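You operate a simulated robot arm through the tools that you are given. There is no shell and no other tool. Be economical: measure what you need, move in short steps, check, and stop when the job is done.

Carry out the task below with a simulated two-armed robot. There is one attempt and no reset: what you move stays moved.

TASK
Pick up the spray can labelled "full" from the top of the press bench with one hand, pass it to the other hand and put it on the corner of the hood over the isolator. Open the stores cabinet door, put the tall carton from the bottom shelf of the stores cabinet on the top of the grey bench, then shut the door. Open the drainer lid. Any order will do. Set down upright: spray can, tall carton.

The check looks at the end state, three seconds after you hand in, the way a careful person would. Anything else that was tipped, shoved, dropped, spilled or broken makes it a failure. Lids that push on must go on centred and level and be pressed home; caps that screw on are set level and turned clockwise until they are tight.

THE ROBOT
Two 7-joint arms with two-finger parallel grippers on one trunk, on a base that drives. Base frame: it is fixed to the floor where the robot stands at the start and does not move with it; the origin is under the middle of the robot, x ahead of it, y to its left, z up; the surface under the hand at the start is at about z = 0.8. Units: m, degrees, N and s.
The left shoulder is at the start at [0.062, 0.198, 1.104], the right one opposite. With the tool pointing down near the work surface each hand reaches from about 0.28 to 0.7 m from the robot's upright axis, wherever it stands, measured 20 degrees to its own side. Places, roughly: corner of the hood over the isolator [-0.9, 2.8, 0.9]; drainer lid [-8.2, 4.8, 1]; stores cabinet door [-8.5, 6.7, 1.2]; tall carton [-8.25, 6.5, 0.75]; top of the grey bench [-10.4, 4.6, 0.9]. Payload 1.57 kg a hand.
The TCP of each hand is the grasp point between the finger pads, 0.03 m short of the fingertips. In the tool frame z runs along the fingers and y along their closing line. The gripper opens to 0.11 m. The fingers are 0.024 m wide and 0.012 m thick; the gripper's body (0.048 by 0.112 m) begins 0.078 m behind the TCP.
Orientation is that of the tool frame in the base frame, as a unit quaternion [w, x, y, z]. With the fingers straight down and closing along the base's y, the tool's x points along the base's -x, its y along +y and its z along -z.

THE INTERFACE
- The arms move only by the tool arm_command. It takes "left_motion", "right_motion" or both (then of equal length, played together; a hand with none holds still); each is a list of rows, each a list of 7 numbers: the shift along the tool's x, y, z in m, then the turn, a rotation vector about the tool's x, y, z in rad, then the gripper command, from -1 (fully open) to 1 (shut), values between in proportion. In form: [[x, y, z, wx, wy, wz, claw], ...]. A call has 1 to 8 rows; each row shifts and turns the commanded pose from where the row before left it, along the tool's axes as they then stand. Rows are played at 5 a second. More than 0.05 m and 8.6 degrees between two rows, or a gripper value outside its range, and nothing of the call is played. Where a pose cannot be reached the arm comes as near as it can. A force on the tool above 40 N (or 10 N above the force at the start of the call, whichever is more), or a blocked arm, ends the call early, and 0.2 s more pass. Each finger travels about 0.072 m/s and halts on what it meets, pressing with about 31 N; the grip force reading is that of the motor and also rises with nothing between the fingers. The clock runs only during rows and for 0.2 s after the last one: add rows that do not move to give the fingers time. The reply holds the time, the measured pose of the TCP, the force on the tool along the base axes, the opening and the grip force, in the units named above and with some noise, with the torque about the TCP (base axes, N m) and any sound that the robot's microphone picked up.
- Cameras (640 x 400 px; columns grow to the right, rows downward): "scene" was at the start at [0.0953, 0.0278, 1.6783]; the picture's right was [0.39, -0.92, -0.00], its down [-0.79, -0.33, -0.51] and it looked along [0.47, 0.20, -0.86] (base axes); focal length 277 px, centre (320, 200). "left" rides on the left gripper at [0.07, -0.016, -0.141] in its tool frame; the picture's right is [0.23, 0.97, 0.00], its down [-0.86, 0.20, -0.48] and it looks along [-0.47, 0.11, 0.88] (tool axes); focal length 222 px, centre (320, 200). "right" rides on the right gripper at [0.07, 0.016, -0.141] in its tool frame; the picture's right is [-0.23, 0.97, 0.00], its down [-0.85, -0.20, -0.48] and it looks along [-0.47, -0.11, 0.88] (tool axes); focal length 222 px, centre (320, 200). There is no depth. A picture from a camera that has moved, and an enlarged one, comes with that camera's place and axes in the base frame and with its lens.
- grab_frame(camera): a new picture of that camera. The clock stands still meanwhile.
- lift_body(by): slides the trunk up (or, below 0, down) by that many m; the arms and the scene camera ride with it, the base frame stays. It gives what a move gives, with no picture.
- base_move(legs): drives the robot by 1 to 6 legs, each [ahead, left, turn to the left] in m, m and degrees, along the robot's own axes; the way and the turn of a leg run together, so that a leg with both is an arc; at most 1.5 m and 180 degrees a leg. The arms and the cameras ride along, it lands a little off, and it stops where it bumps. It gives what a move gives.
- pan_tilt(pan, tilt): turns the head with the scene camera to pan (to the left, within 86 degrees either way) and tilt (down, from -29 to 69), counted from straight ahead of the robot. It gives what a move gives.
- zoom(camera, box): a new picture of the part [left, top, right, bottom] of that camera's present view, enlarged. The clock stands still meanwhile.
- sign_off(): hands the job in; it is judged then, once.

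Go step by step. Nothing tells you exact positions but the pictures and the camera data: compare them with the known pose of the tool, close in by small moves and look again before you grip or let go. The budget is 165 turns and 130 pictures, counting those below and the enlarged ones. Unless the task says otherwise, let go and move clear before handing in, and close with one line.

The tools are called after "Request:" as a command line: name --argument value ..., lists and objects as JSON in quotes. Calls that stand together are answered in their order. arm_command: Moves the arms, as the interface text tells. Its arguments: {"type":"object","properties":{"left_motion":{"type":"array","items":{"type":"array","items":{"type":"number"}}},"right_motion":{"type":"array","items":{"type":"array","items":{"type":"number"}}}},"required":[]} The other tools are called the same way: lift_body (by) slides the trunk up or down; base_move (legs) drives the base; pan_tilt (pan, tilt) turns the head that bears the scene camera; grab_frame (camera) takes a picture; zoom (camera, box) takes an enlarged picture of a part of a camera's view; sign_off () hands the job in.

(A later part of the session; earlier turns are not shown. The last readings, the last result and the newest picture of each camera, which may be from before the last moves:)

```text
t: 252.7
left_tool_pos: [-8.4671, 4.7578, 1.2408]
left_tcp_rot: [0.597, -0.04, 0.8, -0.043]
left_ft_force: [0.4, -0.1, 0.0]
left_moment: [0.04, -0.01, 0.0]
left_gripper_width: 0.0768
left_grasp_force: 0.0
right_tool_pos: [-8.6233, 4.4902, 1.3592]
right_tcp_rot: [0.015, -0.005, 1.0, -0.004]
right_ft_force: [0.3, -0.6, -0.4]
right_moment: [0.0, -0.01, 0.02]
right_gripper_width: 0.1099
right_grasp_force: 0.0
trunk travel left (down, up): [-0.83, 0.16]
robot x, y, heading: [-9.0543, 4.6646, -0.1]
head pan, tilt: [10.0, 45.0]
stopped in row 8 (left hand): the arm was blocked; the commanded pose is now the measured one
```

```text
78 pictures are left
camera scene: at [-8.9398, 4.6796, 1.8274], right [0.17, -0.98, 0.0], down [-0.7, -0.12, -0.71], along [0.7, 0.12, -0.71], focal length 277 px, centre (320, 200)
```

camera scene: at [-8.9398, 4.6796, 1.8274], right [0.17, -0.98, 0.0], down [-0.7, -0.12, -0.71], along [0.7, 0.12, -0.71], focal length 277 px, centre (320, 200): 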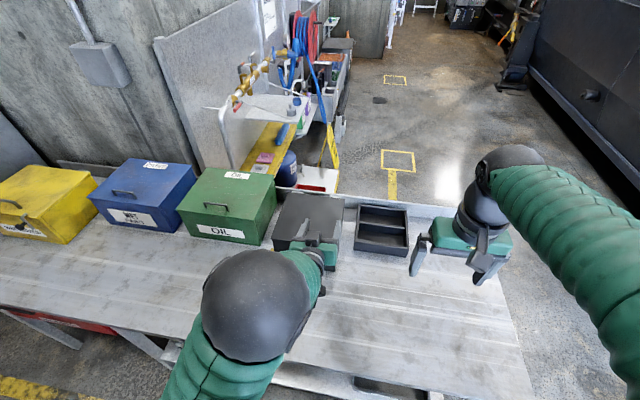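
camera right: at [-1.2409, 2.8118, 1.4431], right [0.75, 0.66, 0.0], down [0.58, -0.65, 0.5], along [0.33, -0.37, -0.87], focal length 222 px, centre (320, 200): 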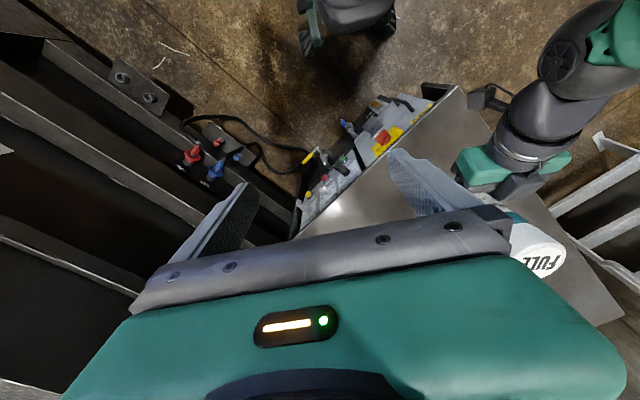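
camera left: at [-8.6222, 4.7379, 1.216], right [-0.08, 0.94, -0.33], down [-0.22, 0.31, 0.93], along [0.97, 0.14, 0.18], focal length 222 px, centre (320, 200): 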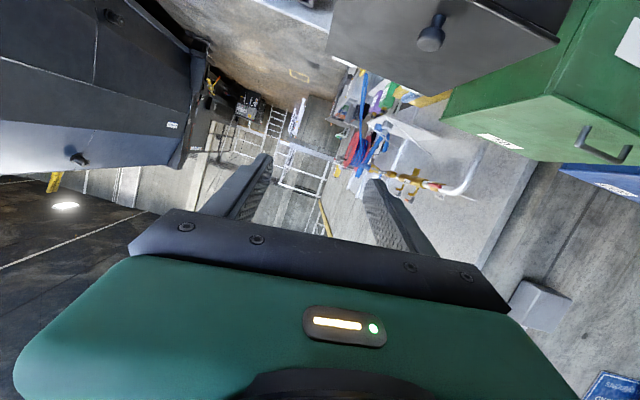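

The left hand sits at a 74° tilt with a slight roll. I'll level the roll and bring the fingers down in front of the knob.

Request:
arm_command --left_motion '[[0, 0, 0, 0, 0, 0.122, -0.4], [0.034, 0.021, 0.0195, 0, 0, 0, -0.4], [0.034, 0.021, 0.0195, 0, 0, 0, -0.4], [0.034, 0.021, 0.0195, 0, 0, 0, -0.4], [0.033, 0.02, 0.0195, 0, 0, 0, -0.4]]'

Request:
grab_frame --camera "left"

```text
t: 253.9
left_tool_pos: [-8.43, 4.8334, 1.0797]
left_tcp_rot: [0.594, 0.018, 0.804, -0.01]
left_ft_force: [-0.4, 0.8, 0.2]
left_moment: [0.02, 0.0, -0.01]
left_gripper_width: 0.077
left_grasp_force: 0.0
right_tool_pos: [-8.623, 4.4914, 1.3568]
right_tcp_rot: [0.015, -0.006, 1.0, -0.004]
right_ft_force: [0.4, -0.1, 0.0]
right_moment: [-0.03, 0.02, 0.01]
right_gripper_width: 0.1101
right_grasp_force: 0.0
trunk travel left (down, up): [-0.83, 0.16]
robot x, y, heading: [-9.0516, 4.6659, -0.0]
head pan, tilt: [10.0, 45.0]
```

```text
77 pictures are left
camera left: at [-8.5861, 4.823, 1.0548], right [-0.03, 0.98, -0.21], down [-0.2, 0.2, 0.96], along [0.98, 0.07, 0.19], focal length 222 px, centre (320, 200)
```

left: 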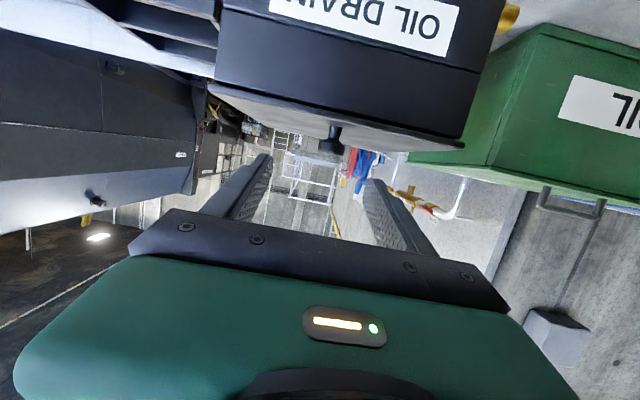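

The knob stands at z 1.02–1.05. I'll ease forward over it.

Request:
arm_command --left_motion '[[0.0039, 0.0047, 0.0435, 0, 0, 0, -0.4], [0.0039, 0.0047, 0.0435, 0, 0, 0, -0.4]]'

Request:
grab_frame --camera "left"

```text
t: 254.5
left_tool_pos: [-8.3445, 4.8434, 1.0472]
left_tcp_rot: [0.592, 0.016, 0.805, -0.007]
left_ft_force: [0.2, -0.1, -0.4]
left_moment: [-0.02, 0.04, 0.01]
left_gripper_width: 0.0769
left_grasp_force: 0.0
right_tool_pos: [-8.6212, 4.4891, 1.3571]
right_tcp_rot: [0.013, -0.006, 1.0, -0.004]
right_ft_force: [-0.4, 0.0, 0.1]
right_moment: [0.01, 0.01, -0.03]
right_gripper_width: 0.1098
right_grasp_force: 0.1
trunk travel left (down, up): [-0.83, 0.16]
robot x, y, heading: [-9.0511, 4.6672, 0.1]
head pan, tilt: [10.0, 45.0]
```

```text
76 pictures are left
camera left: at [-8.5009, 4.8332, 1.0229], right [-0.03, 0.98, -0.21], down [-0.2, 0.2, 0.96], along [0.98, 0.07, 0.19], focal length 222 px, centre (320, 200)
```

left: 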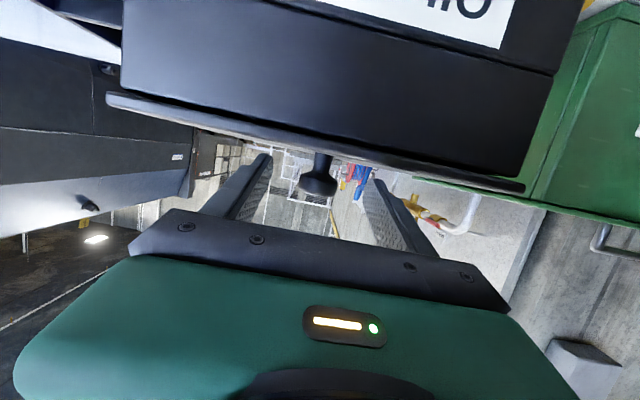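

The knob is centred between the fingers, and the lid is a thin plate. I'll grip the knob and start the lid along its hinge arc.

Request:
arm_command --left_motion '[[0, 0, 0, 0, 0, 0, 1], [0, 0, 0, 0, 0, 0, 1], [0, 0, 0, 0, 0, 0, 1], [0, 0, 0, 0, 0, 0, 1], [0, 0, 0, 0, 0, 0, 1]]'

Request:
arm_command --left_motion '[[-0.0232, 0, -0.0026, 0, 0.1, 0, 1], [-0.0232, 0, -0.0026, 0, 0.1, 0, 1]]'

Request:
grab_frame --camera "left"

```text
t: 255.7
left_tool_pos: [-8.3464, 4.8408, 1.0499]
left_tcp_rot: [0.594, 0.017, 0.804, -0.007]
left_ft_force: [-2.4, -1.2, 2.9]
left_moment: [-0.04, -0.01, -0.11]
left_gripper_width: 0.0292
left_grasp_force: 39.3
right_tool_pos: [-8.6231, 4.4896, 1.3567]
right_tcp_rot: [0.014, -0.005, 1.0, -0.004]
right_ft_force: [-0.1, -0.3, 0.7]
right_moment: [0.0, -0.04, 0.03]
right_gripper_width: 0.11
right_grasp_force: 0.2
trunk travel left (down, up): [-0.83, 0.16]
robot x, y, heading: [-9.0541, 4.6631, 0.1]
head pan, tilt: [10.0, 45.0]
```

```text
t: 256.3
left_tool_pos: [-8.3367, 4.842, 1.0921]
left_tcp_rot: [0.51, 0.018, 0.86, -0.006]
left_ft_force: [9.2, -0.3, -3.4]
left_moment: [-0.2, -0.26, -0.17]
left_gripper_width: 0.0294
left_grasp_force: 38.8
right_tool_pos: [-8.6201, 4.4897, 1.3558]
right_tcp_rot: [0.013, -0.005, 1.0, -0.004]
right_ft_force: [-1.2, 0.2, 0.1]
right_moment: [-0.02, 0.0, 0.01]
right_gripper_width: 0.11
right_grasp_force: 0.3
trunk travel left (down, up): [-0.83, 0.16]
robot x, y, heading: [-9.0487, 4.6659, 0.2]
head pan, tilt: [10.0, 45.0]
```

```text
75 pictures are left
camera left: at [-8.4942, 4.8312, 1.0992], right [-0.07, 0.98, -0.19], down [0.0, 0.19, 0.98], along [1.0, 0.07, -0.01], focal length 222 px, centre (320, 200)
```

left: 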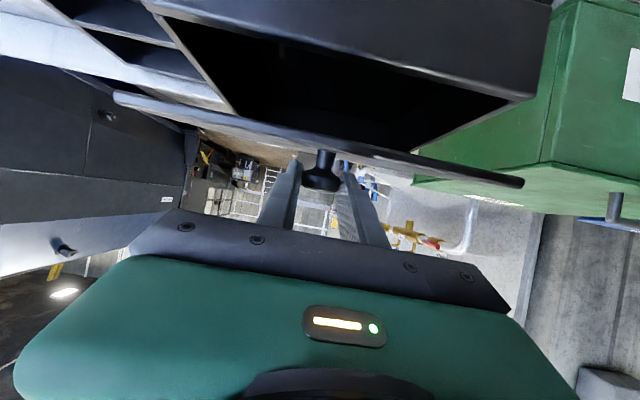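

The lid is coming up freely. I'll carry on along the arc.

Request:
arm_command --left_motion '[[-0.0325, 0, 0.001, 0, 0.14, 0, 1], [-0.0325, 0, 0, 0, 0.14, 0, 1], [-0.0325, 0, 0, 0, 0.14, 0, 1]]'

Request:
grab_frame --camera "scene"

```text
t: 257.1
left_tool_pos: [-8.2839, 4.8398, 1.1734]
left_tcp_rot: [0.323, 0.018, 0.946, -0.003]
left_ft_force: [-14.9, 5.9, 14.7]
left_moment: [-0.01, -0.25, 0.04]
left_gripper_width: 0.0296
left_grasp_force: 39.0
right_tool_pos: [-8.6282, 4.4919, 1.3595]
right_tcp_rot: [0.016, -0.007, 1.0, -0.005]
right_ft_force: [-0.2, -0.7, 0.1]
right_moment: [-0.01, 0.01, 0.0]
right_gripper_width: 0.11
right_grasp_force: 0.1
trunk travel left (down, up): [-0.83, 0.16]
robot x, y, heading: [-9.056, 4.6669, -0.0]
head pan, tilt: [10.0, 45.0]
```

```text
74 pictures are left
camera scene: at [-8.9488, 4.6833, 1.8275], right [0.18, -0.98, 0.0], down [-0.69, -0.12, -0.71], along [0.7, 0.12, -0.7], focal length 277 px, centre (320, 200)
```

scene: 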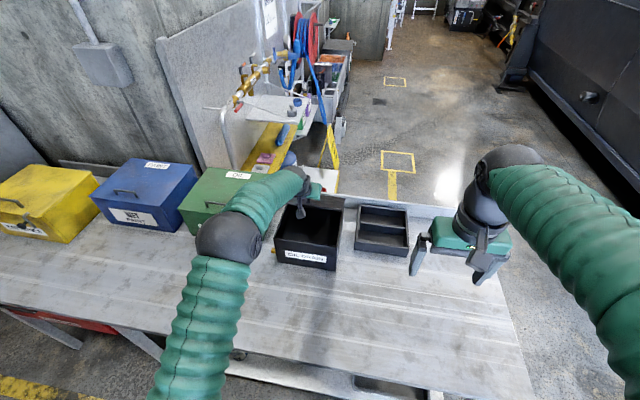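

The lid is 35° open on a hinge at about x −8.12. I'll take it a little further, then bring the right hand in under it.

Request:
arm_command --left_motion '[[-0.0325, 0, -0.0045, 0, 0.14, 0, 1], [-0.0325, 0, -0.0035, 0, 0.14, 0, 1]]'

```text
t: 257.7
left_tool_pos: [-8.2657, 4.8412, 1.2032]
left_tcp_rot: [0.174, 0.021, 0.985, 0.001]
left_ft_force: [17.7, -6.2, -23.7]
left_moment: [-0.42, 0.01, -0.2]
left_gripper_width: 0.0297
left_grasp_force: 39.1
left hand out of reach, approached as far as the arm can: row 2
right_tool_pos: [-8.6008, 4.4849, 1.3487]
right_tcp_rot: [0.006, -0.005, 1.0, -0.002]
right_ft_force: [-0.1, -0.4, -0.7]
right_moment: [0.03, 0.06, -0.01]
right_gripper_width: 0.1101
right_grasp_force: 0.0
trunk travel left (down, up): [-0.83, 0.16]
robot x, y, heading: [-9.0498, 4.6638, -0.0]
head pan, tilt: [10.0, 45.0]
```

The left hand is at its reach limit with the lid at about 45°. I'll ease its pull slightly and bring the right hand forward, tilting it to point ahead.

Request:
arm_command --left_motion '[[0.012, 0, 0.001, 0, -0.05, 0, 1], [0, 0, 0, 0, 0, 0, 1], [0, 0, 0, 0, 0, 0, 1], [0, 0, 0, 0, 0, 0, 1]]' --right_motion '[[-0.033, 0.025, 0.01, 0, 0, 0, 0], [-0.033, 0.025, 0.01, 0, 0, 0, 0.5], [-0.033, 0.025, 0.01, 0, 0, 0, 1], [-0.033, 0.025, 0.01, 0, 0, 0, 1]]'

Request:
arm_command --right_motion '[[0, 0, 0, 0, -0.148, 0, 1], [0, 0, 0, 0, -0.148, 0, 1], [0, 0, 0, 0, -0.148, 0, 1], [0, 0, 0, 0, -0.148, 0, 1], [0, 0, 0, 0, -0.148, 0, 1], [0, 0, 0, 0, -0.148, 0, 1], [0, 0, 0, 0, -0.148, 0, 1], [0, 0, 0, 0, -0.148, 0, 1]]'

Request:
grab_frame --camera "scene"

Request:
grab_frame --camera "right"

```text
t: 258.7
left_tool_pos: [-8.298, 4.8468, 1.2223]
left_tcp_rot: [0.202, 0.02, 0.979, 0.001]
left_ft_force: [-1.0, 0.2, 0.7]
left_moment: [0.0, -0.02, 0.0]
left_gripper_width: 0.0001
left_grasp_force: 20.9
left hand out of reach, approached as far as the arm can: row 1
right_tool_pos: [-8.4961, 4.5865, 1.3259]
right_tcp_rot: [0.017, -0.005, 1.0, -0.002]
right_ft_force: [0.1, -0.9, 0.3]
right_moment: [0.02, 0.03, 0.01]
right_gripper_width: 0.0
right_grasp_force: 14.6
trunk travel left (down, up): [-0.83, 0.16]
robot x, y, heading: [-9.0519, 4.666, -0.1]
head pan, tilt: [10.0, 45.0]
```

```text
t: 260.5
left_tool_pos: [-8.2914, 4.85, 1.2152]
left_tcp_rot: [0.198, 0.018, 0.98, 0.001]
left_ft_force: [0.3, 0.1, -0.6]
left_moment: [0.0, 0.02, 0.01]
left_gripper_width: 0.0003
left_grasp_force: 21.1
right_tool_pos: [-8.4896, 4.5923, 1.3201]
right_tcp_rot: [0.57, -0.007, 0.822, -0.001]
right_ft_force: [0.0, 0.1, 0.4]
right_moment: [0.02, 0.03, -0.01]
right_gripper_width: 0.0
right_grasp_force: 20.9
trunk travel left (down, up): [-0.83, 0.16]
robot x, y, heading: [-9.051, 4.6647, -0.1]
head pan, tilt: [10.0, 45.0]
```

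```text
73 pictures are left
camera scene: at [-8.9358, 4.6807, 1.8263], right [0.17, -0.98, 0.0], down [-0.7, -0.12, -0.7], along [0.69, 0.12, -0.71], focal length 277 px, centre (320, 200)
```

scene: 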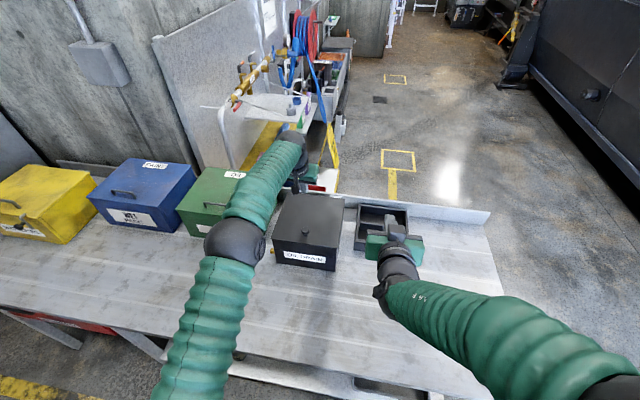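

```text
72 pictures are left
camera right: at [-8.6477, 4.6053, 1.3044], right [0.07, 0.98, 0.2], down [-0.15, -0.19, 0.97], along [0.99, -0.1, 0.13], focal length 222 px, centre (320, 200)
```

right: 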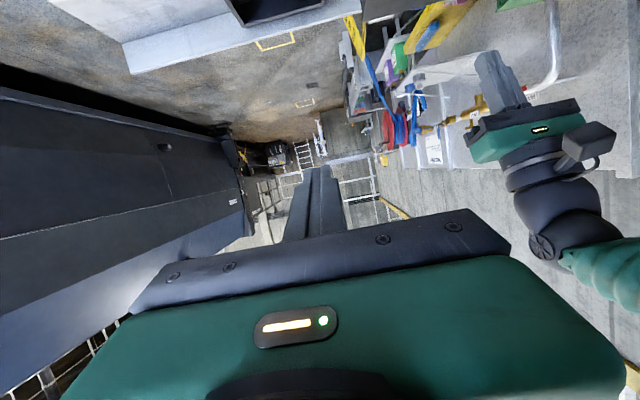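

The knob slipped and the lid fell shut again, with no harm done. This time I'll shift the base so that both hands reach well, lift again with the left, and scoop under early with the right.

Request:
base_move --legs '[[0.015, 0.19, 0]]'

Request:
arm_command --left_motion '[[0.04, -0.02, -0.02, 0, 0, 0, 0], [0.04, -0.03, -0.02, 0, 0, 0, 0], [0.04, -0.03, -0.02, 0, 0, 0, -0.4], [0.01, -0.03, 0, 0, -0.145, 0, -0.4], [0, -0.03, 0, 0, -0.145, 0, -0.4], [0, -0.03, 0, 0, -0.145, 0, -0.4], [0, -0.03, 0, 0, -0.145, 0, -0.4], [0, 0, 0, 0, -0.145, 0, -0.4]]' --right_motion '[[0, -0.03, 0, 0, 0, 0, 1], [0, -0.03, 0, 0, 0, 0, 1], [0, -0.04, 0, 0, 0, 0, 1], [0, -0.04, 0, 0, 0, 0, 1], [0, -0.04, 0, 0, 0, 0, 1], [0, 0, 0, 0, 0, 0, 1], [0, 0, 0, 0, 0, 0, 1], [0, 0, 0, 0, 0, 0, 1]]'

Request:
grab_frame --camera "left"

Request:
grab_frame --camera "scene"

```text
t: 262.0
left_tool_pos: [-8.2798, 5.0205, 1.2198]
left_tcp_rot: [0.199, 0.02, 0.98, 0.006]
left_ft_force: [0.7, -1.9, 0.2]
left_moment: [0.09, 0.02, 0.02]
left_gripper_width: 0.0
left_grasp_force: 20.8
right_tool_pos: [-8.478, 4.7614, 1.3203]
right_tcp_rot: [0.57, -0.005, 0.822, 0.004]
right_ft_force: [0.1, -0.8, -0.4]
right_moment: [0.03, 0.01, 0.04]
right_gripper_width: 0.0
right_grasp_force: 21.1
trunk travel left (down, up): [-0.83, 0.16]
robot x, y, heading: [-9.0338, 4.8438, 0.3]
head pan, tilt: [10.0, 45.0]
```

```text
refused: row 2 steps farther than a row can; nothing moved
```

```text
71 pictures are left
camera left: at [-8.3988, 5.0069, 1.3225], right [-0.17, 0.98, -0.07], down [0.61, 0.16, 0.78], along [0.78, 0.09, -0.62], focal length 222 px, centre (320, 200)
```

left: 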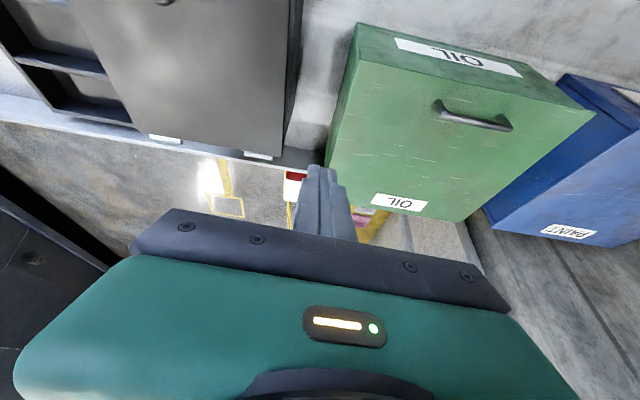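

```text
70 pictures are left
camera scene: at [-8.9234, 4.8417, 1.8265], right [0.18, -0.98, -0.01], down [-0.7, -0.12, -0.71], along [0.69, 0.13, -0.71], focal length 277 px, centre (320, 200)
```

scene: 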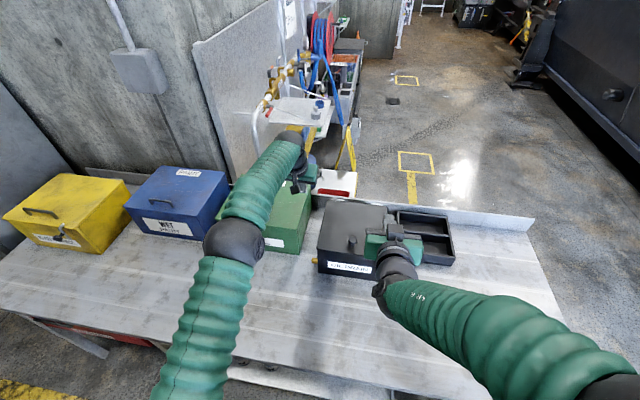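

Request:
arm_command --left_motion '[[0.035, -0.03, -0.0145, 0, 0, 0, 0], [0.035, -0.03, -0.0145, 0, 0, 0, 0], [0.035, -0.03, -0.0145, 0, 0, 0, -0.4], [0.035, -0.03, -0.0145, 0, 0, 0, -0.4], [0, -0.0155, 0, 0, -0.145, 0, -0.4], [0, -0.0155, 0, 0, -0.145, 0, -0.4], [0, -0.0155, 0, 0, -0.145, 0, -0.4], [0, -0.0155, 0, 0, -0.145, 0, -0.4]]' --right_motion '[[0, -0.035, 0, 0, 0, 0, 1], [0, -0.035, 0, 0, 0, 0, 1], [0, -0.035, 0, 0, 0, 0, 1], [0, -0.035, 0, 0, 0, 0, 1], [0, -0.03, 0, 0, 0, 0, 1], [0, 0, 0, 0, 0, 0, 1], [0, 0, 0, 0, 0, 0, 1], [0, 0, 0, 0, 0, 0, 1]]'

```text
t: 263.8
left_tool_pos: [-8.402, 4.991, 1.2906]
left_tcp_rot: [0.483, -0.129, 0.865, -0.032]
left_ft_force: [0.8, 0.7, 0.0]
left_moment: [-0.05, 0.02, -0.09]
left_gripper_width: 0.0771
left_grasp_force: 0.0
right_tool_pos: [-8.4732, 4.614, 1.3244]
right_tcp_rot: [0.57, -0.009, 0.822, -0.005]
right_ft_force: [0.0, 0.4, 0.3]
right_moment: [-0.05, 0.0, -0.06]
right_gripper_width: 0.0
right_grasp_force: 21.0
right hand out of reach, approached as far as the arm can: row 3
trunk travel left (down, up): [-0.83, 0.16]
robot x, y, heading: [-9.0385, 4.8468, 0.3]
head pan, tilt: [10.0, 45.0]
stopped in row 8 (left hand): the arm was blocked; the commanded pose is now the measured one
```

The left arm jammed and rolled a bit at that height. As before, I'll level it and lower it in front of the knob.

Request:
arm_command --left_motion '[[0, 0, 0, 0, 0, 0.105, -0.4], [0, 0, 0, 0, 0, 0.105, -0.4], [0.0333, -0.0253, 0.0124, 0, 0, 0, -0.4], [0.0333, -0.0253, 0.0124, 0, 0, 0, -0.4], [0.0333, -0.0253, 0.0124, 0, 0, 0, -0.4], [0.0333, -0.0253, 0.0124, 0, 0, 0, -0.4], [0.0333, -0.0253, 0.0124, 0, 0, 0, -0.4], [0.0333, -0.0253, 0.0124, 0, 0, 0, -0.4]]'

Request:
arm_command --left_motion '[[0, 0, 0, 0, -0.13, 0, -0.4], [0, 0, 0, 0, -0.13, 0, -0.4]]'

Request:
grab_frame --camera "left"

```text
t: 264.8
left_tool_pos: [-8.3985, 4.9857, 1.3063]
left_tcp_rot: [0.528, -0.116, 0.84, -0.033]
left_ft_force: [-0.3, 1.2, 0.0]
left_moment: [-0.04, 0.04, -0.04]
left_gripper_width: 0.0772
left_grasp_force: 0.1
right_tool_pos: [-8.477, 4.6166, 1.325]
right_tcp_rot: [0.571, -0.011, 0.821, -0.005]
right_ft_force: [0.4, 0.2, -0.2]
right_moment: [-0.03, 0.0, -0.05]
right_gripper_width: 0.0001
right_grasp_force: 21.3
trunk travel left (down, up): [-0.83, 0.16]
robot x, y, heading: [-9.037, 4.8458, 0.1]
head pan, tilt: [10.0, 45.0]
stopped in row 5 (left hand): the arm was blocked; the commanded pose is now the measured one
```

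```text
t: 265.6
left_tool_pos: [-8.3968, 5.002, 1.3599]
left_tcp_rot: [0.658, -0.166, 0.732, -0.051]
left_ft_force: [0.7, 0.3, -0.4]
left_moment: [-0.01, -0.04, -0.03]
left_gripper_width: 0.0768
left_grasp_force: 0.1
right_tool_pos: [-8.4785, 4.6132, 1.3242]
right_tcp_rot: [0.572, -0.01, 0.82, -0.003]
right_ft_force: [0.0, 0.3, 0.8]
right_moment: [-0.03, 0.02, -0.05]
right_gripper_width: 0.0
right_grasp_force: 21.5
trunk travel left (down, up): [-0.83, 0.16]
robot x, y, heading: [-9.0363, 4.8429, 0.1]
head pan, tilt: [10.0, 45.0]
stopped in row 2 (left hand): the arm was blocked; the commanded pose is now the measured one
```

```text
69 pictures are left
camera left: at [-8.5376, 4.9445, 1.3172], right [-0.19, 0.84, -0.5], down [-0.44, 0.39, 0.81], along [0.88, 0.37, 0.3], focal length 222 px, centre (320, 200)
```

left: 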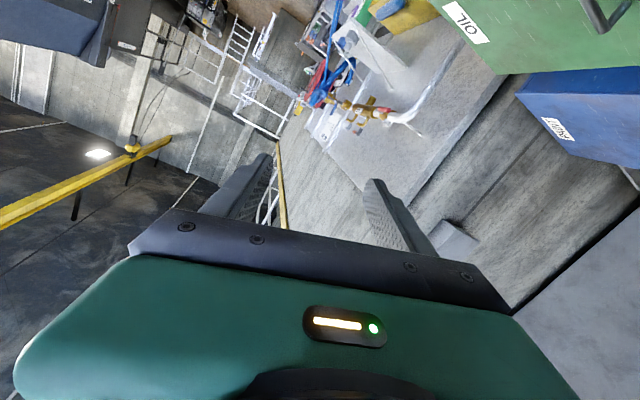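

Request:
grab_frame --camera "scene"

Request:
grab_frame --camera "right"

```text
68 pictures are left
camera scene: at [-8.9255, 4.8597, 1.8256], right [0.18, -0.98, 0.0], down [-0.7, -0.12, -0.71], along [0.69, 0.12, -0.71], focal length 277 px, centre (320, 200)
```

scene: 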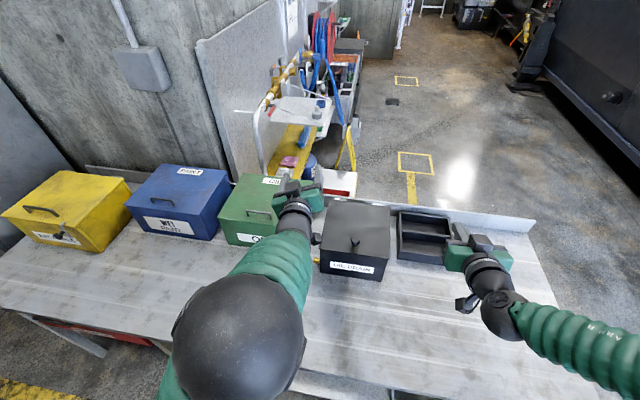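

```text
67 pictures are left
camera right: at [-8.6358, 4.627, 1.3071], right [0.07, 0.98, 0.2], down [-0.15, -0.18, 0.97], along [0.99, -0.09, 0.14], focal length 222 px, centre (320, 200)
```

right: 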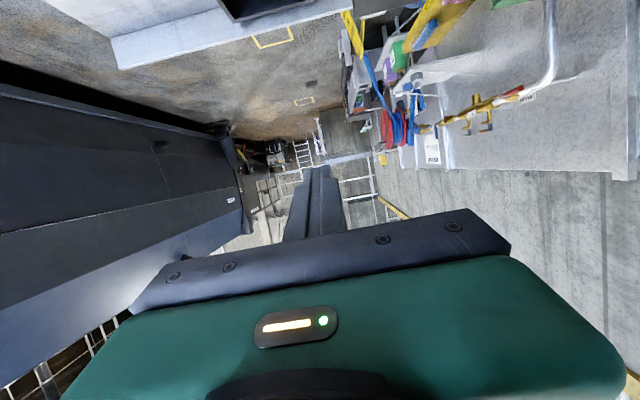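

The left elbow is jammed high. I'll unwind its tilt to free it.

Request:
arm_command --left_motion '[[0, 0, 0.02, 0, 0.14, 0, -0.4], [0, 0, 0.02, 0, 0.14, 0, -0.4], [0, 0, 0, 0, 0.14, 0.04, -0.4], [0, 0, 0, 0, 0.14, 0.04, -0.4], [0, 0, 0, 0, 0.14, 0.04, -0.4], [0, 0, 0, 0, 0.14, 0.04, -0.4]]'

Request:
grab_frame --camera "scene"

```text
t: 267.0
left_tool_pos: [-8.3579, 4.9974, 1.3482]
left_tcp_rot: [0.302, -0.061, 0.949, -0.066]
left_ft_force: [0.4, -0.4, -0.3]
left_moment: [0.02, 0.0, -0.02]
left_gripper_width: 0.0771
left_grasp_force: 0.1
right_tool_pos: [-8.477, 4.6099, 1.3225]
right_tcp_rot: [0.571, -0.009, 0.821, -0.003]
right_ft_force: [0.1, 0.2, 0.2]
right_moment: [-0.02, 0.01, 0.01]
right_gripper_width: 0.0004
right_grasp_force: 21.0
trunk travel left (down, up): [-0.83, 0.16]
robot x, y, heading: [-9.0376, 4.8449, 0.1]
head pan, tilt: [10.0, 45.0]
```

```text
66 pictures are left
camera scene: at [-8.9224, 4.8582, 1.8264], right [0.18, -0.98, 0.0], down [-0.7, -0.12, -0.7], along [0.69, 0.13, -0.71], focal length 277 px, centre (320, 200)
```

scene: 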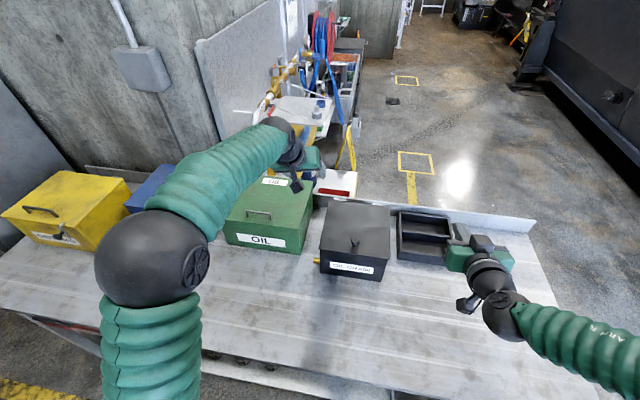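

The left arm is free. The knob can pivot between the pads, so a steeper hand will do for lifting. First I'll zoom on the lid's front edge to see whether it overhangs.

Request:
zoom --camera "scene" --box '[300, 180, 420, 300]'

```text
3.33 times, centred on (360, 240) of scene
camera zoom: at [-8.9224, 4.8582, 1.8264], right [0.18, -0.98, 0.0], down [-0.7, -0.12, -0.7], along [0.69, 0.13, -0.71], focal length 922 px, centre (187, 67)
```

zoom: 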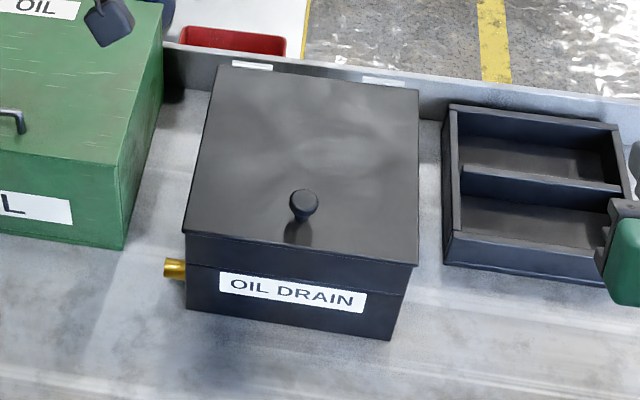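

The lid plate barely overhangs, so the knob remains the way in. I'll raise the trunk, level the left hand at a 35° tilt, and bring it above the knob.

Request:
lift_body --by 0.1

Request:
arm_command --left_motion '[[0, 0, 0, -0.05, 0, 0.07, -0.4], [0, 0, 0, -0.05, 0, 0.07, -0.4], [0.025, -0.0194, 0.0265, 0, 0, 0, -0.4], [0.025, -0.0194, 0.0265, 0, 0, 0, -0.4], [0.025, -0.0194, 0.0265, 0, 0, 0, -0.4], [0.025, -0.0194, 0.0265, 0, 0, 0, -0.4], [0.025, -0.0194, 0.0265, 0, 0, 0, -0.4]]'

```text
t: 268.3
left_tool_pos: [-8.3569, 4.9994, 1.4469]
left_tcp_rot: [0.302, -0.06, 0.949, -0.067]
left_ft_force: [0.1, -0.1, 0.4]
left_moment: [-0.02, -0.02, -0.02]
left_gripper_width: 0.0771
left_grasp_force: 0.1
right_tool_pos: [-8.4791, 4.611, 1.4237]
right_tcp_rot: [0.571, -0.009, 0.821, -0.004]
right_ft_force: [-0.3, -0.1, 0.1]
right_moment: [0.01, -0.01, 0.04]
right_gripper_width: 0.0001
right_grasp_force: 21.1
trunk travel left (down, up): [-0.93, 0.06]
robot x, y, heading: [-9.0388, 4.8438, 0.1]
head pan, tilt: [10.0, 45.0]
```

```text
t: 269.9
left_tool_pos: [-8.3799, 4.8999, 1.2699]
left_tcp_rot: [0.303, -0.008, 0.953, 0.002]
left_ft_force: [-0.3, -0.1, 0.0]
left_moment: [0.04, -0.03, 0.01]
left_gripper_width: 0.077
left_grasp_force: 0.1
right_tool_pos: [-8.4777, 4.6085, 1.4216]
right_tcp_rot: [0.572, -0.008, 0.82, -0.003]
right_ft_force: [0.8, -1.0, 0.1]
right_moment: [-0.01, 0.03, -0.01]
right_gripper_width: 0.0
right_grasp_force: 21.3
trunk travel left (down, up): [-0.93, 0.06]
robot x, y, heading: [-9.0397, 4.8468, 0.2]
head pan, tilt: [10.0, 45.0]
```

Request:
arm_command --left_motion '[[0.0238, -0.0145, 0.0292, 0, 0, 0, -0.4], [0.0238, -0.0145, 0.0292, 0, 0, 0, -0.4], [0.0238, -0.0145, 0.0292, 0, 0, 0, -0.4], [0.0238, -0.0145, 0.0292, 0, 0, 0, -0.4], [0, 0, 0, 0, 0, 0, -0.4], [0, 0, 0, 0, 0, 0, -0.4], [0, 0, 0, 0, 0, 0, -0.4]]' --right_motion '[[0.037, 0, 0.0136, 0, 0, 0, 1], [0.037, 0, 0.0136, 0, 0, 0, 1], [0.037, 0, 0.0136, 0, 0, 0, 1], [0.037, 0, 0.0136, 0, 0, 0, 1], [0.037, 0, 0.0136, 0, 0, 0, 1], [0.037, 0, 0.0136, 0, 0, 0, 1], [0.037, 0, 0.0136, 0, 0, 0, 1]]'

Request:
grab_frame --camera "left"

Request:
grab_frame --camera "scene"

```text
t: 270.9
left_tool_pos: [-8.3448, 4.859, 1.248]
left_tcp_rot: [0.379, -0.065, 0.922, -0.051]
left_ft_force: [-0.6, 0.0, -0.5]
left_moment: [-0.02, 0.01, 0.04]
left_gripper_width: 0.0771
left_grasp_force: 0.0
right_tool_pos: [-8.4933, 4.502, 1.3418]
right_tcp_rot: [0.543, -0.165, 0.787, -0.24]
right_ft_force: [-0.7, 0.4, 0.2]
right_moment: [0.02, 0.04, -0.01]
right_gripper_width: 0.0003
right_grasp_force: 21.6
right hand out of reach, approached as far as the arm can: row 3, 4, 5
trunk travel left (down, up): [-0.93, 0.06]
robot x, y, heading: [-9.0382, 4.8455, 0.3]
head pan, tilt: [10.0, 45.0]
stopped in row 5 (left hand): the arm was blocked; the commanded pose is now the measured one
```

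```text
64 pictures are left
camera left: at [-8.4915, 4.8379, 1.3032], right [-0.24, 0.92, -0.3], down [0.25, 0.35, 0.9], along [0.94, 0.14, -0.31], focal length 222 px, centre (320, 200)
```

left: 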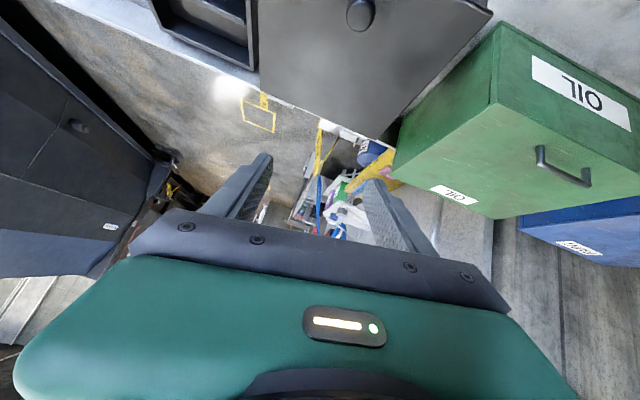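

```text
63 pictures are left
camera scene: at [-8.9291, 4.8547, 1.929], right [0.18, -0.98, 0.0], down [-0.7, -0.12, -0.71], along [0.7, 0.13, -0.71], focal length 277 px, centre (320, 200)
```

scene: 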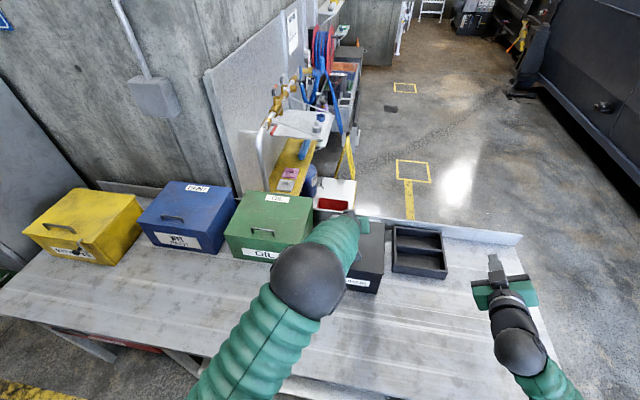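

Both arms bind when working inward from here, and the lid will be much easier to pull open from the far side of that table, so I'll do it last. Next is the cabinet, so I'll sort out the hand poses and back off.

Request:
lift_body --by -0.08

Request:
arm_command --right_motion '[[0, 0, 0.02, 0, 0, 0.124, 1], [0, 0, 0.02, 0, 0, 0.124, 1], [0, 0, 0.01, 0, 0, 0.124, 0], [0, 0, 0, 0, 0, 0.124, -1], [0, 0, 0, 0, 0, 0.124, -1], [0, 0, 0, -0.1, 0, 0, -1], [0, 0, 0, -0.1, 0, 0, -1]]' --left_motion '[[0, 0.02, -0.02, 0, 0.11, 0.02, -1], [0, 0.02, -0.02, 0, 0.11, 0.02, -1], [0, 0.02, -0.02, 0, 0.11, 0.02, -1], [0, 0.02, 0, 0, 0.11, 0.02, -1], [0, 0.02, 0, 0, 0.11, 0.02, -1], [0, 0.02, 0, 0, 0.11, 0, -1], [0, 0.02, 0, 0, 0.11, 0, -1]]'

Request:
grab_frame --camera "scene"

```text
t: 272.1
left_tool_pos: [-8.3357, 4.8888, 1.1617]
left_tcp_rot: [0.377, -0.085, 0.921, -0.038]
left_ft_force: [-1.4, 0.5, 0.0]
left_moment: [0.0, 0.0, 0.02]
left_gripper_width: 0.0771
left_grasp_force: 0.0
right_tool_pos: [-8.4904, 4.5024, 1.2581]
right_tcp_rot: [0.543, -0.164, 0.788, -0.239]
right_ft_force: [0.1, 0.8, -0.3]
right_moment: [0.02, -0.01, 0.01]
right_gripper_width: 0.0
right_grasp_force: 21.2
trunk travel left (down, up): [-0.85, 0.14]
robot x, y, heading: [-9.0367, 4.845, 0.1]
head pan, tilt: [10.0, 45.0]
```

```text
t: 272.7
left_tool_pos: [-8.3746, 4.8978, 1.1779]
left_tcp_rot: [0.274, -0.035, 0.96, -0.046]
left_ft_force: [-0.1, 0.3, 0.4]
left_moment: [-0.04, -0.02, -0.02]
left_gripper_width: 0.1098
left_grasp_force: 0.1
right_tool_pos: [-8.4844, 4.4444, 1.2574]
right_tcp_rot: [0.55, -0.151, 0.775, -0.272]
right_ft_force: [0.2, 0.3, -0.9]
right_moment: [0.02, 0.02, -0.02]
right_gripper_width: 0.0281
right_grasp_force: 0.1
right hand out of reach, approached as far as the arm can: row 1, 2
trunk travel left (down, up): [-0.85, 0.14]
robot x, y, heading: [-9.0351, 4.8447, 0.2]
head pan, tilt: [10.0, 45.0]
stopped in row 3 (right hand): the arm was blocked; the commanded pose is now the measured one
```

```text
62 pictures are left
camera scene: at [-8.925, 4.861, 1.8458], right [0.18, -0.98, 0.0], down [-0.7, -0.12, -0.71], along [0.69, 0.12, -0.71], focal length 277 px, centre (320, 200)
```

scene: 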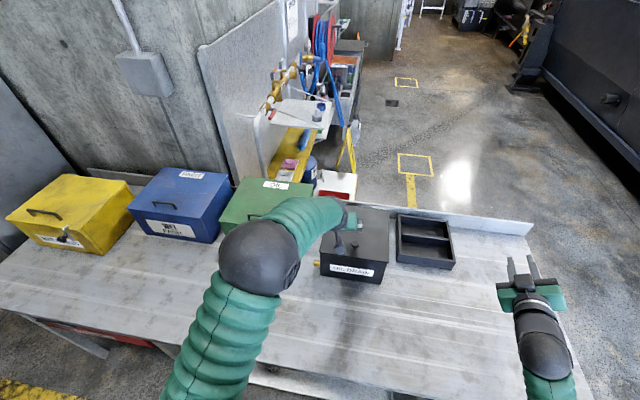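

Request:
arm_command --right_motion '[[0, 0, 0.02, 0, 0.145, 0, -1], [0, 0, 0.02, 0, 0.145, 0, -1], [0, 0, 0, 0, 0.145, 0, -1], [0, 0, 0, 0, 0.145, 0, -1], [0, 0, 0, 0, 0.145, 0, -1], [0, 0, 0, 0, 0.145, 0, -1], [0, 0, 0, 0, 0.145, 0, -1], [0, 0, 0, 0, 0.145, 0, -1]]'

Request:
arm_command --left_motion '[[0, 0.02, -0.02, 0, 0.11, 0.02, -1], [0, 0.02, -0.02, 0, 0.11, 0.02, -1], [0, 0.02, -0.02, 0, 0.11, 0.02, -1], [0, 0.02, -0.02, 0, 0.11, 0.02, -1], [0, 0.02, -0.02, 0, 0.1, 0.0, -1]]'

Request:
grab_frame --camera "scene"

```text
t: 274.5
left_tool_pos: [-8.3727, 4.8966, 1.1775]
left_tcp_rot: [0.274, -0.036, 0.96, -0.046]
left_ft_force: [-0.1, 0.6, 0.0]
left_moment: [-0.02, 0.01, 0.0]
left_gripper_width: 0.1101
left_grasp_force: 0.1
right_tool_pos: [-8.4446, 4.4341, 1.2449]
right_tcp_rot: [0.034, 0.024, 0.951, -0.307]
right_ft_force: [0.2, 0.5, 0.6]
right_moment: [0.0, 0.01, -0.01]
right_gripper_width: 0.1099
right_grasp_force: 0.0
trunk travel left (down, up): [-0.85, 0.14]
robot x, y, heading: [-9.0392, 4.8439, -0.0]
head pan, tilt: [10.0, 45.0]
```

```text
t: 275.7
left_tool_pos: [-8.4061, 5.0005, 1.2616]
left_tcp_rot: [0.008, 0.016, 0.999, -0.041]
left_ft_force: [0.6, 0.5, 0.0]
left_moment: [-0.01, -0.02, 0.01]
left_gripper_width: 0.11
left_grasp_force: 0.1
right_tool_pos: [-8.4466, 4.4305, 1.2428]
right_tcp_rot: [0.034, 0.023, 0.951, -0.307]
right_ft_force: [1.3, -0.6, 0.7]
right_moment: [-0.03, 0.01, 0.01]
right_gripper_width: 0.11
right_grasp_force: 0.0
trunk travel left (down, up): [-0.85, 0.14]
robot x, y, heading: [-9.0387, 4.8478, 0.2]
head pan, tilt: [10.0, 45.0]
```

```text
61 pictures are left
camera scene: at [-8.9211, 4.8589, 1.8463], right [0.18, -0.98, 0.0], down [-0.7, -0.12, -0.7], along [0.69, 0.13, -0.71], focal length 277 px, centre (320, 200)
```

scene: 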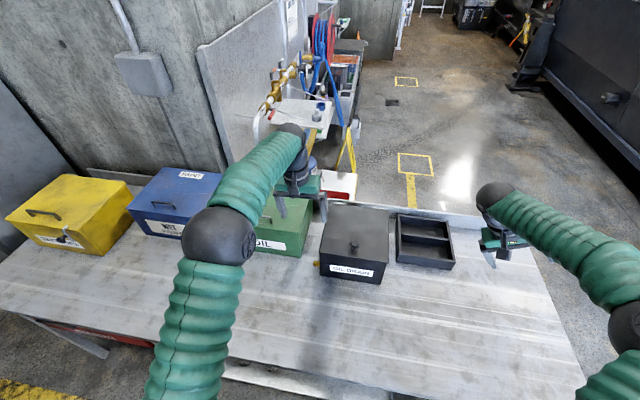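

Both hands are usable again. I'll level the right one, back off from the table, and slide toward the cabinet.

Request:
arm_command --right_motion '[[0, 0, 0, -0.124, 0, 0, -1], [0, 0, 0, -0.124, 0, 0, -1], [0, 0, 0, -0.124, 0, 0, -1], [0, 0, 0, -0.124, 0, 0, -1], [0, 0, 0, -0.124, 0, 0, -1]]'

Request:
base_move --legs '[[-0.26, 0, 0], [0, 1.1, 0]]'

Request:
pan_tilt --pan 25 --tilt 25

Request:
grab_frame --camera "scene"

```text
t: 276.9
left_tool_pos: [-8.4072, 4.9979, 1.262]
left_tcp_rot: [0.01, 0.016, 0.999, -0.04]
left_ft_force: [0.9, 0.1, 0.0]
left_moment: [0.03, 0.02, 0.0]
left_gripper_width: 0.1099
left_grasp_force: 0.1
right_tool_pos: [-8.4464, 4.4308, 1.2435]
right_tcp_rot: [0.041, 0.011, 0.999, -0.001]
right_ft_force: [0.8, -0.1, 0.0]
right_moment: [0.0, 0.05, 0.03]
right_gripper_width: 0.1102
right_grasp_force: 0.1
trunk travel left (down, up): [-0.85, 0.14]
robot x, y, heading: [-9.0378, 4.8483, 0.3]
head pan, tilt: [10.0, 45.0]
```

```text
t: 284.0
left_tool_pos: [-8.6777, 6.092, 1.2607]
left_tcp_rot: [0.01, 0.009, 0.999, -0.038]
left_ft_force: [0.0, -0.5, 0.6]
left_moment: [0.03, 0.03, 0.01]
left_gripper_width: 0.1101
left_grasp_force: 0.1
right_tool_pos: [-8.7121, 5.5243, 1.2422]
right_tcp_rot: [0.04, 0.006, 0.999, -0.001]
right_ft_force: [0.1, 0.4, -0.5]
right_moment: [0.02, -0.02, 0.01]
right_gripper_width: 0.1099
right_grasp_force: 0.1
trunk travel left (down, up): [-0.85, 0.14]
robot x, y, heading: [-9.3057, 5.9326, 0.8]
head pan, tilt: [10.0, 45.0]
```

```text
t: 284.8
left_tool_pos: [-8.6791, 6.0945, 1.2633]
left_tcp_rot: [0.011, 0.01, 0.999, -0.039]
left_ft_force: [-0.4, -0.8, 0.3]
left_moment: [0.03, 0.03, 0.01]
left_gripper_width: 0.1098
left_grasp_force: 0.1
right_tool_pos: [-8.7139, 5.5253, 1.2445]
right_tcp_rot: [0.041, 0.006, 0.999, -0.002]
right_ft_force: [-0.7, 0.5, -0.4]
right_moment: [0.0, 0.0, 0.03]
right_gripper_width: 0.1099
right_grasp_force: 0.0
trunk travel left (down, up): [-0.85, 0.14]
robot x, y, heading: [-9.3059, 5.9351, 0.9]
head pan, tilt: [25.0, 25.0]
```

```text
60 pictures are left
camera scene: at [-9.1884, 5.9721, 1.877], right [0.43, -0.9, 0.0], down [-0.38, -0.18, -0.91], along [0.81, 0.39, -0.43], focal length 277 px, centre (320, 200)
```

scene: 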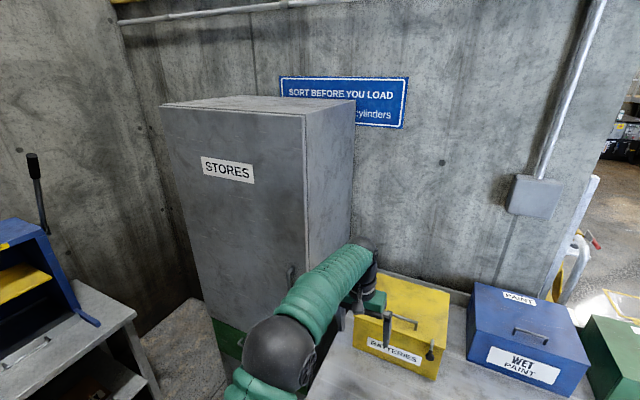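

The STORES cabinet door is at x about −8.5, y 6.36–6.93, with its handle at about (−8.53, 6.405, 1.2) and hinges on the far side. I'll slide over and tilt the left hand forward to take the handle.

Request:
base_move --legs '[[0, 0.22, -0.9]]'

Request:
arm_command --left_motion '[[0, 0, 0, 0, -0.148, 0, -1], [0, 0, 0, 0, -0.148, 0, -1], [0, 0, 0, 0, -0.148, 0, -1], [0, 0, 0, 0, -0.148, 0, -1], [0, 0, 0, 0, -0.148, 0, -1], [0, 0, 0, 0, -0.148, 0, -1], [0, 0, 0, 0, -0.148, 0, -1], [0, 0, 0, 0, -0.148, 0, -1]]'

Request:
grab_frame --camera "left"

Request:
grab_frame --camera "scene"

```text
t: 286.5
left_tool_pos: [-8.6784, 6.302, 1.263]
left_tcp_rot: [0.011, 0.017, 0.999, -0.038]
left_ft_force: [0.2, 0.6, -0.1]
left_moment: [0.03, -0.01, 0.01]
left_gripper_width: 0.1102
left_grasp_force: 0.1
right_tool_pos: [-8.7211, 5.7333, 1.2436]
right_tcp_rot: [0.041, 0.014, 0.999, -0.002]
right_ft_force: [0.1, -0.1, -0.1]
right_moment: [0.02, 0.02, 0.02]
right_gripper_width: 0.1099
right_grasp_force: 0.0
trunk travel left (down, up): [-0.85, 0.14]
robot x, y, heading: [-9.309, 6.1525, -0.2]
head pan, tilt: [25.0, 25.0]
```

```text
t: 288.3
left_tool_pos: [-8.6816, 6.3046, 1.2623]
left_tcp_rot: [0.568, -0.007, 0.822, -0.043]
left_ft_force: [-0.3, -0.6, -0.3]
left_moment: [0.0, 0.0, 0.02]
left_gripper_width: 0.1102
left_grasp_force: 0.0
right_tool_pos: [-8.7229, 5.7368, 1.2461]
right_tcp_rot: [0.042, 0.014, 0.999, -0.003]
right_ft_force: [-0.3, -0.4, 0.2]
right_moment: [0.01, 0.01, 0.02]
right_gripper_width: 0.1102
right_grasp_force: 0.0
trunk travel left (down, up): [-0.85, 0.14]
robot x, y, heading: [-9.3094, 6.1533, 0.1]
head pan, tilt: [25.0, 25.0]
```

```text
59 pictures are left
camera left: at [-8.8383, 6.2941, 1.2486], right [-0.04, 0.96, -0.29], down [-0.14, 0.28, 0.95], along [0.99, 0.08, 0.12], focal length 222 px, centre (320, 200)
```

left: 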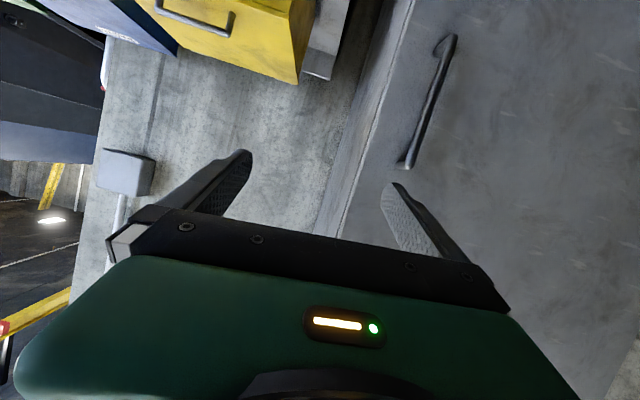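

```text
58 pictures are left
camera scene: at [-9.1895, 6.1901, 1.8771], right [0.42, -0.91, 0.0], down [-0.39, -0.18, -0.91], along [0.82, 0.38, -0.42], focal length 277 px, centre (320, 200)
```

scene: 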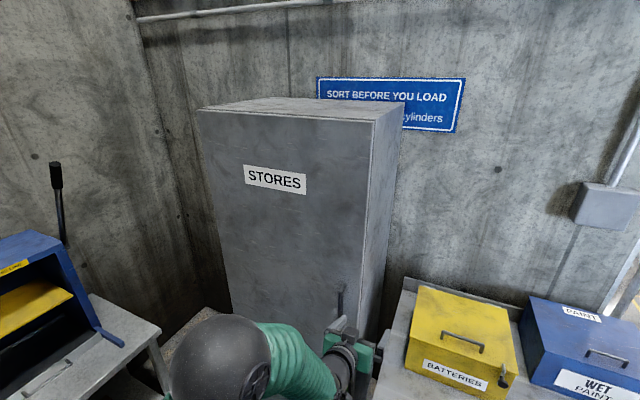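

The handle is a vertical bar at y about 6.418, z 1.04–1.21. I'll bring the fingers in front of it.

Request:
arm_command --left_motion '[[0.0149, 0.0323, 0.0295, 0, 0, 0, -1], [0.0149, 0.0323, 0.0295, 0, 0, 0, -1], [0.0149, 0.0323, 0.0295, 0, 0, 0, -1], [0.0149, 0.0323, 0.0295, 0, 0, 0, -1], [0, 0, 0, 0, 0, 0.08, -0.4], [0, 0, 0, 0, 0, 0, -0.4]]'

Request:
grab_frame --camera "left"

```text
t: 289.7
left_tool_pos: [-8.5874, 6.4252, 1.156]
left_tcp_rot: [0.569, 0.026, 0.822, -0.021]
left_ft_force: [0.4, -0.6, 1.2]
left_moment: [0.0, -0.04, 0.03]
left_gripper_width: 0.0772
left_grasp_force: 0.0
right_tool_pos: [-8.7243, 5.7382, 1.2464]
right_tcp_rot: [0.043, 0.014, 0.999, -0.004]
right_ft_force: [-0.2, -0.3, 0.2]
right_moment: [0.0, 0.03, 0.01]
right_gripper_width: 0.11
right_grasp_force: 0.0
trunk travel left (down, up): [-0.85, 0.14]
robot x, y, heading: [-9.3091, 6.1531, -0.3]
head pan, tilt: [25.0, 25.0]
```

```text
57 pictures are left
camera left: at [-8.7442, 6.4194, 1.1412], right [-0.02, 0.98, -0.22], down [-0.13, 0.21, 0.97], along [0.99, 0.05, 0.13], focal length 222 px, centre (320, 200)
```

left: 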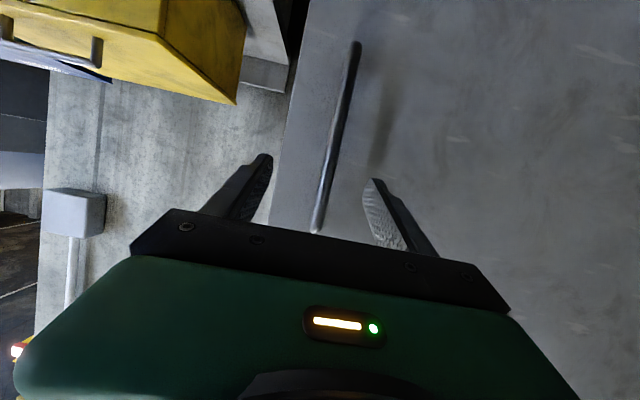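

Request:
arm_command --left_motion '[[0, 0.005, 0.03, 0, 0, 0, -0.4], [0, 0.005, 0.03, 0, 0, 0, -0.4]]'

Request:
grab_frame --camera "left"

```text
t: 290.3
left_tool_pos: [-8.5292, 6.4322, 1.1335]
left_tcp_rot: [0.568, 0.025, 0.822, -0.021]
left_ft_force: [0.2, 0.8, 0.1]
left_moment: [-0.01, 0.02, 0.0]
left_gripper_width: 0.0767
left_grasp_force: 0.1
right_tool_pos: [-8.7214, 5.739, 1.2454]
right_tcp_rot: [0.042, 0.014, 0.999, -0.002]
right_ft_force: [-0.2, -0.1, 0.4]
right_moment: [-0.01, -0.01, 0.01]
right_gripper_width: 0.1099
right_grasp_force: 0.0
trunk travel left (down, up): [-0.85, 0.14]
robot x, y, heading: [-9.3083, 6.1532, 0.2]
head pan, tilt: [25.0, 25.0]
```

```text
56 pictures are left
camera left: at [-8.6859, 6.4267, 1.1185], right [-0.02, 0.98, -0.22], down [-0.13, 0.21, 0.97], along [0.99, 0.05, 0.12], focal length 222 px, centre (320, 200)
```

left: 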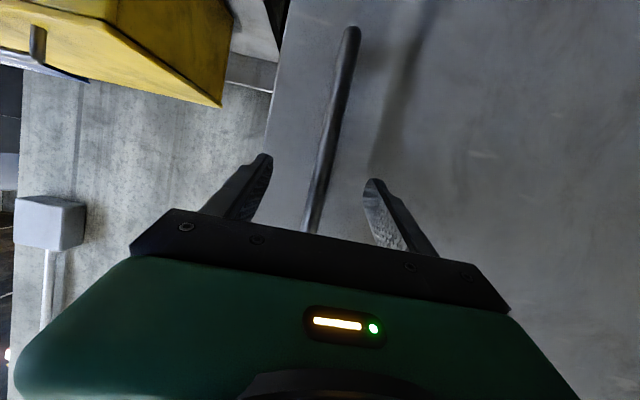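

Request:
arm_command --left_motion '[[0, 0, 0.013, 0, 0, 0, -0.4], [0, 0, 0, 0, 0, 0, 1], [0, 0, 0, 0, 0, 0, 1], [0, 0, 0, 0, 0, 0, 1], [0, 0, 0, 0, 0, 0, 1], [0, 0, 0, 0, 0, 0, 1]]'

```text
t: 291.7
left_tool_pos: [-8.5182, 6.4303, 1.1306]
left_tcp_rot: [0.567, 0.025, 0.823, -0.021]
left_ft_force: [0.6, 0.2, -1.0]
left_moment: [0.74, 0.26, -0.03]
left_gripper_width: 0.0137
left_grasp_force: 29.7
right_tool_pos: [-8.7225, 5.7378, 1.2447]
right_tcp_rot: [0.042, 0.014, 0.999, -0.003]
right_ft_force: [0.2, 0.1, 0.8]
right_moment: [-0.01, -0.02, -0.03]
right_gripper_width: 0.11
right_grasp_force: 0.1
trunk travel left (down, up): [-0.85, 0.14]
robot x, y, heading: [-9.3077, 6.1542, -0.2]
head pan, tilt: [25.0, 25.0]
```

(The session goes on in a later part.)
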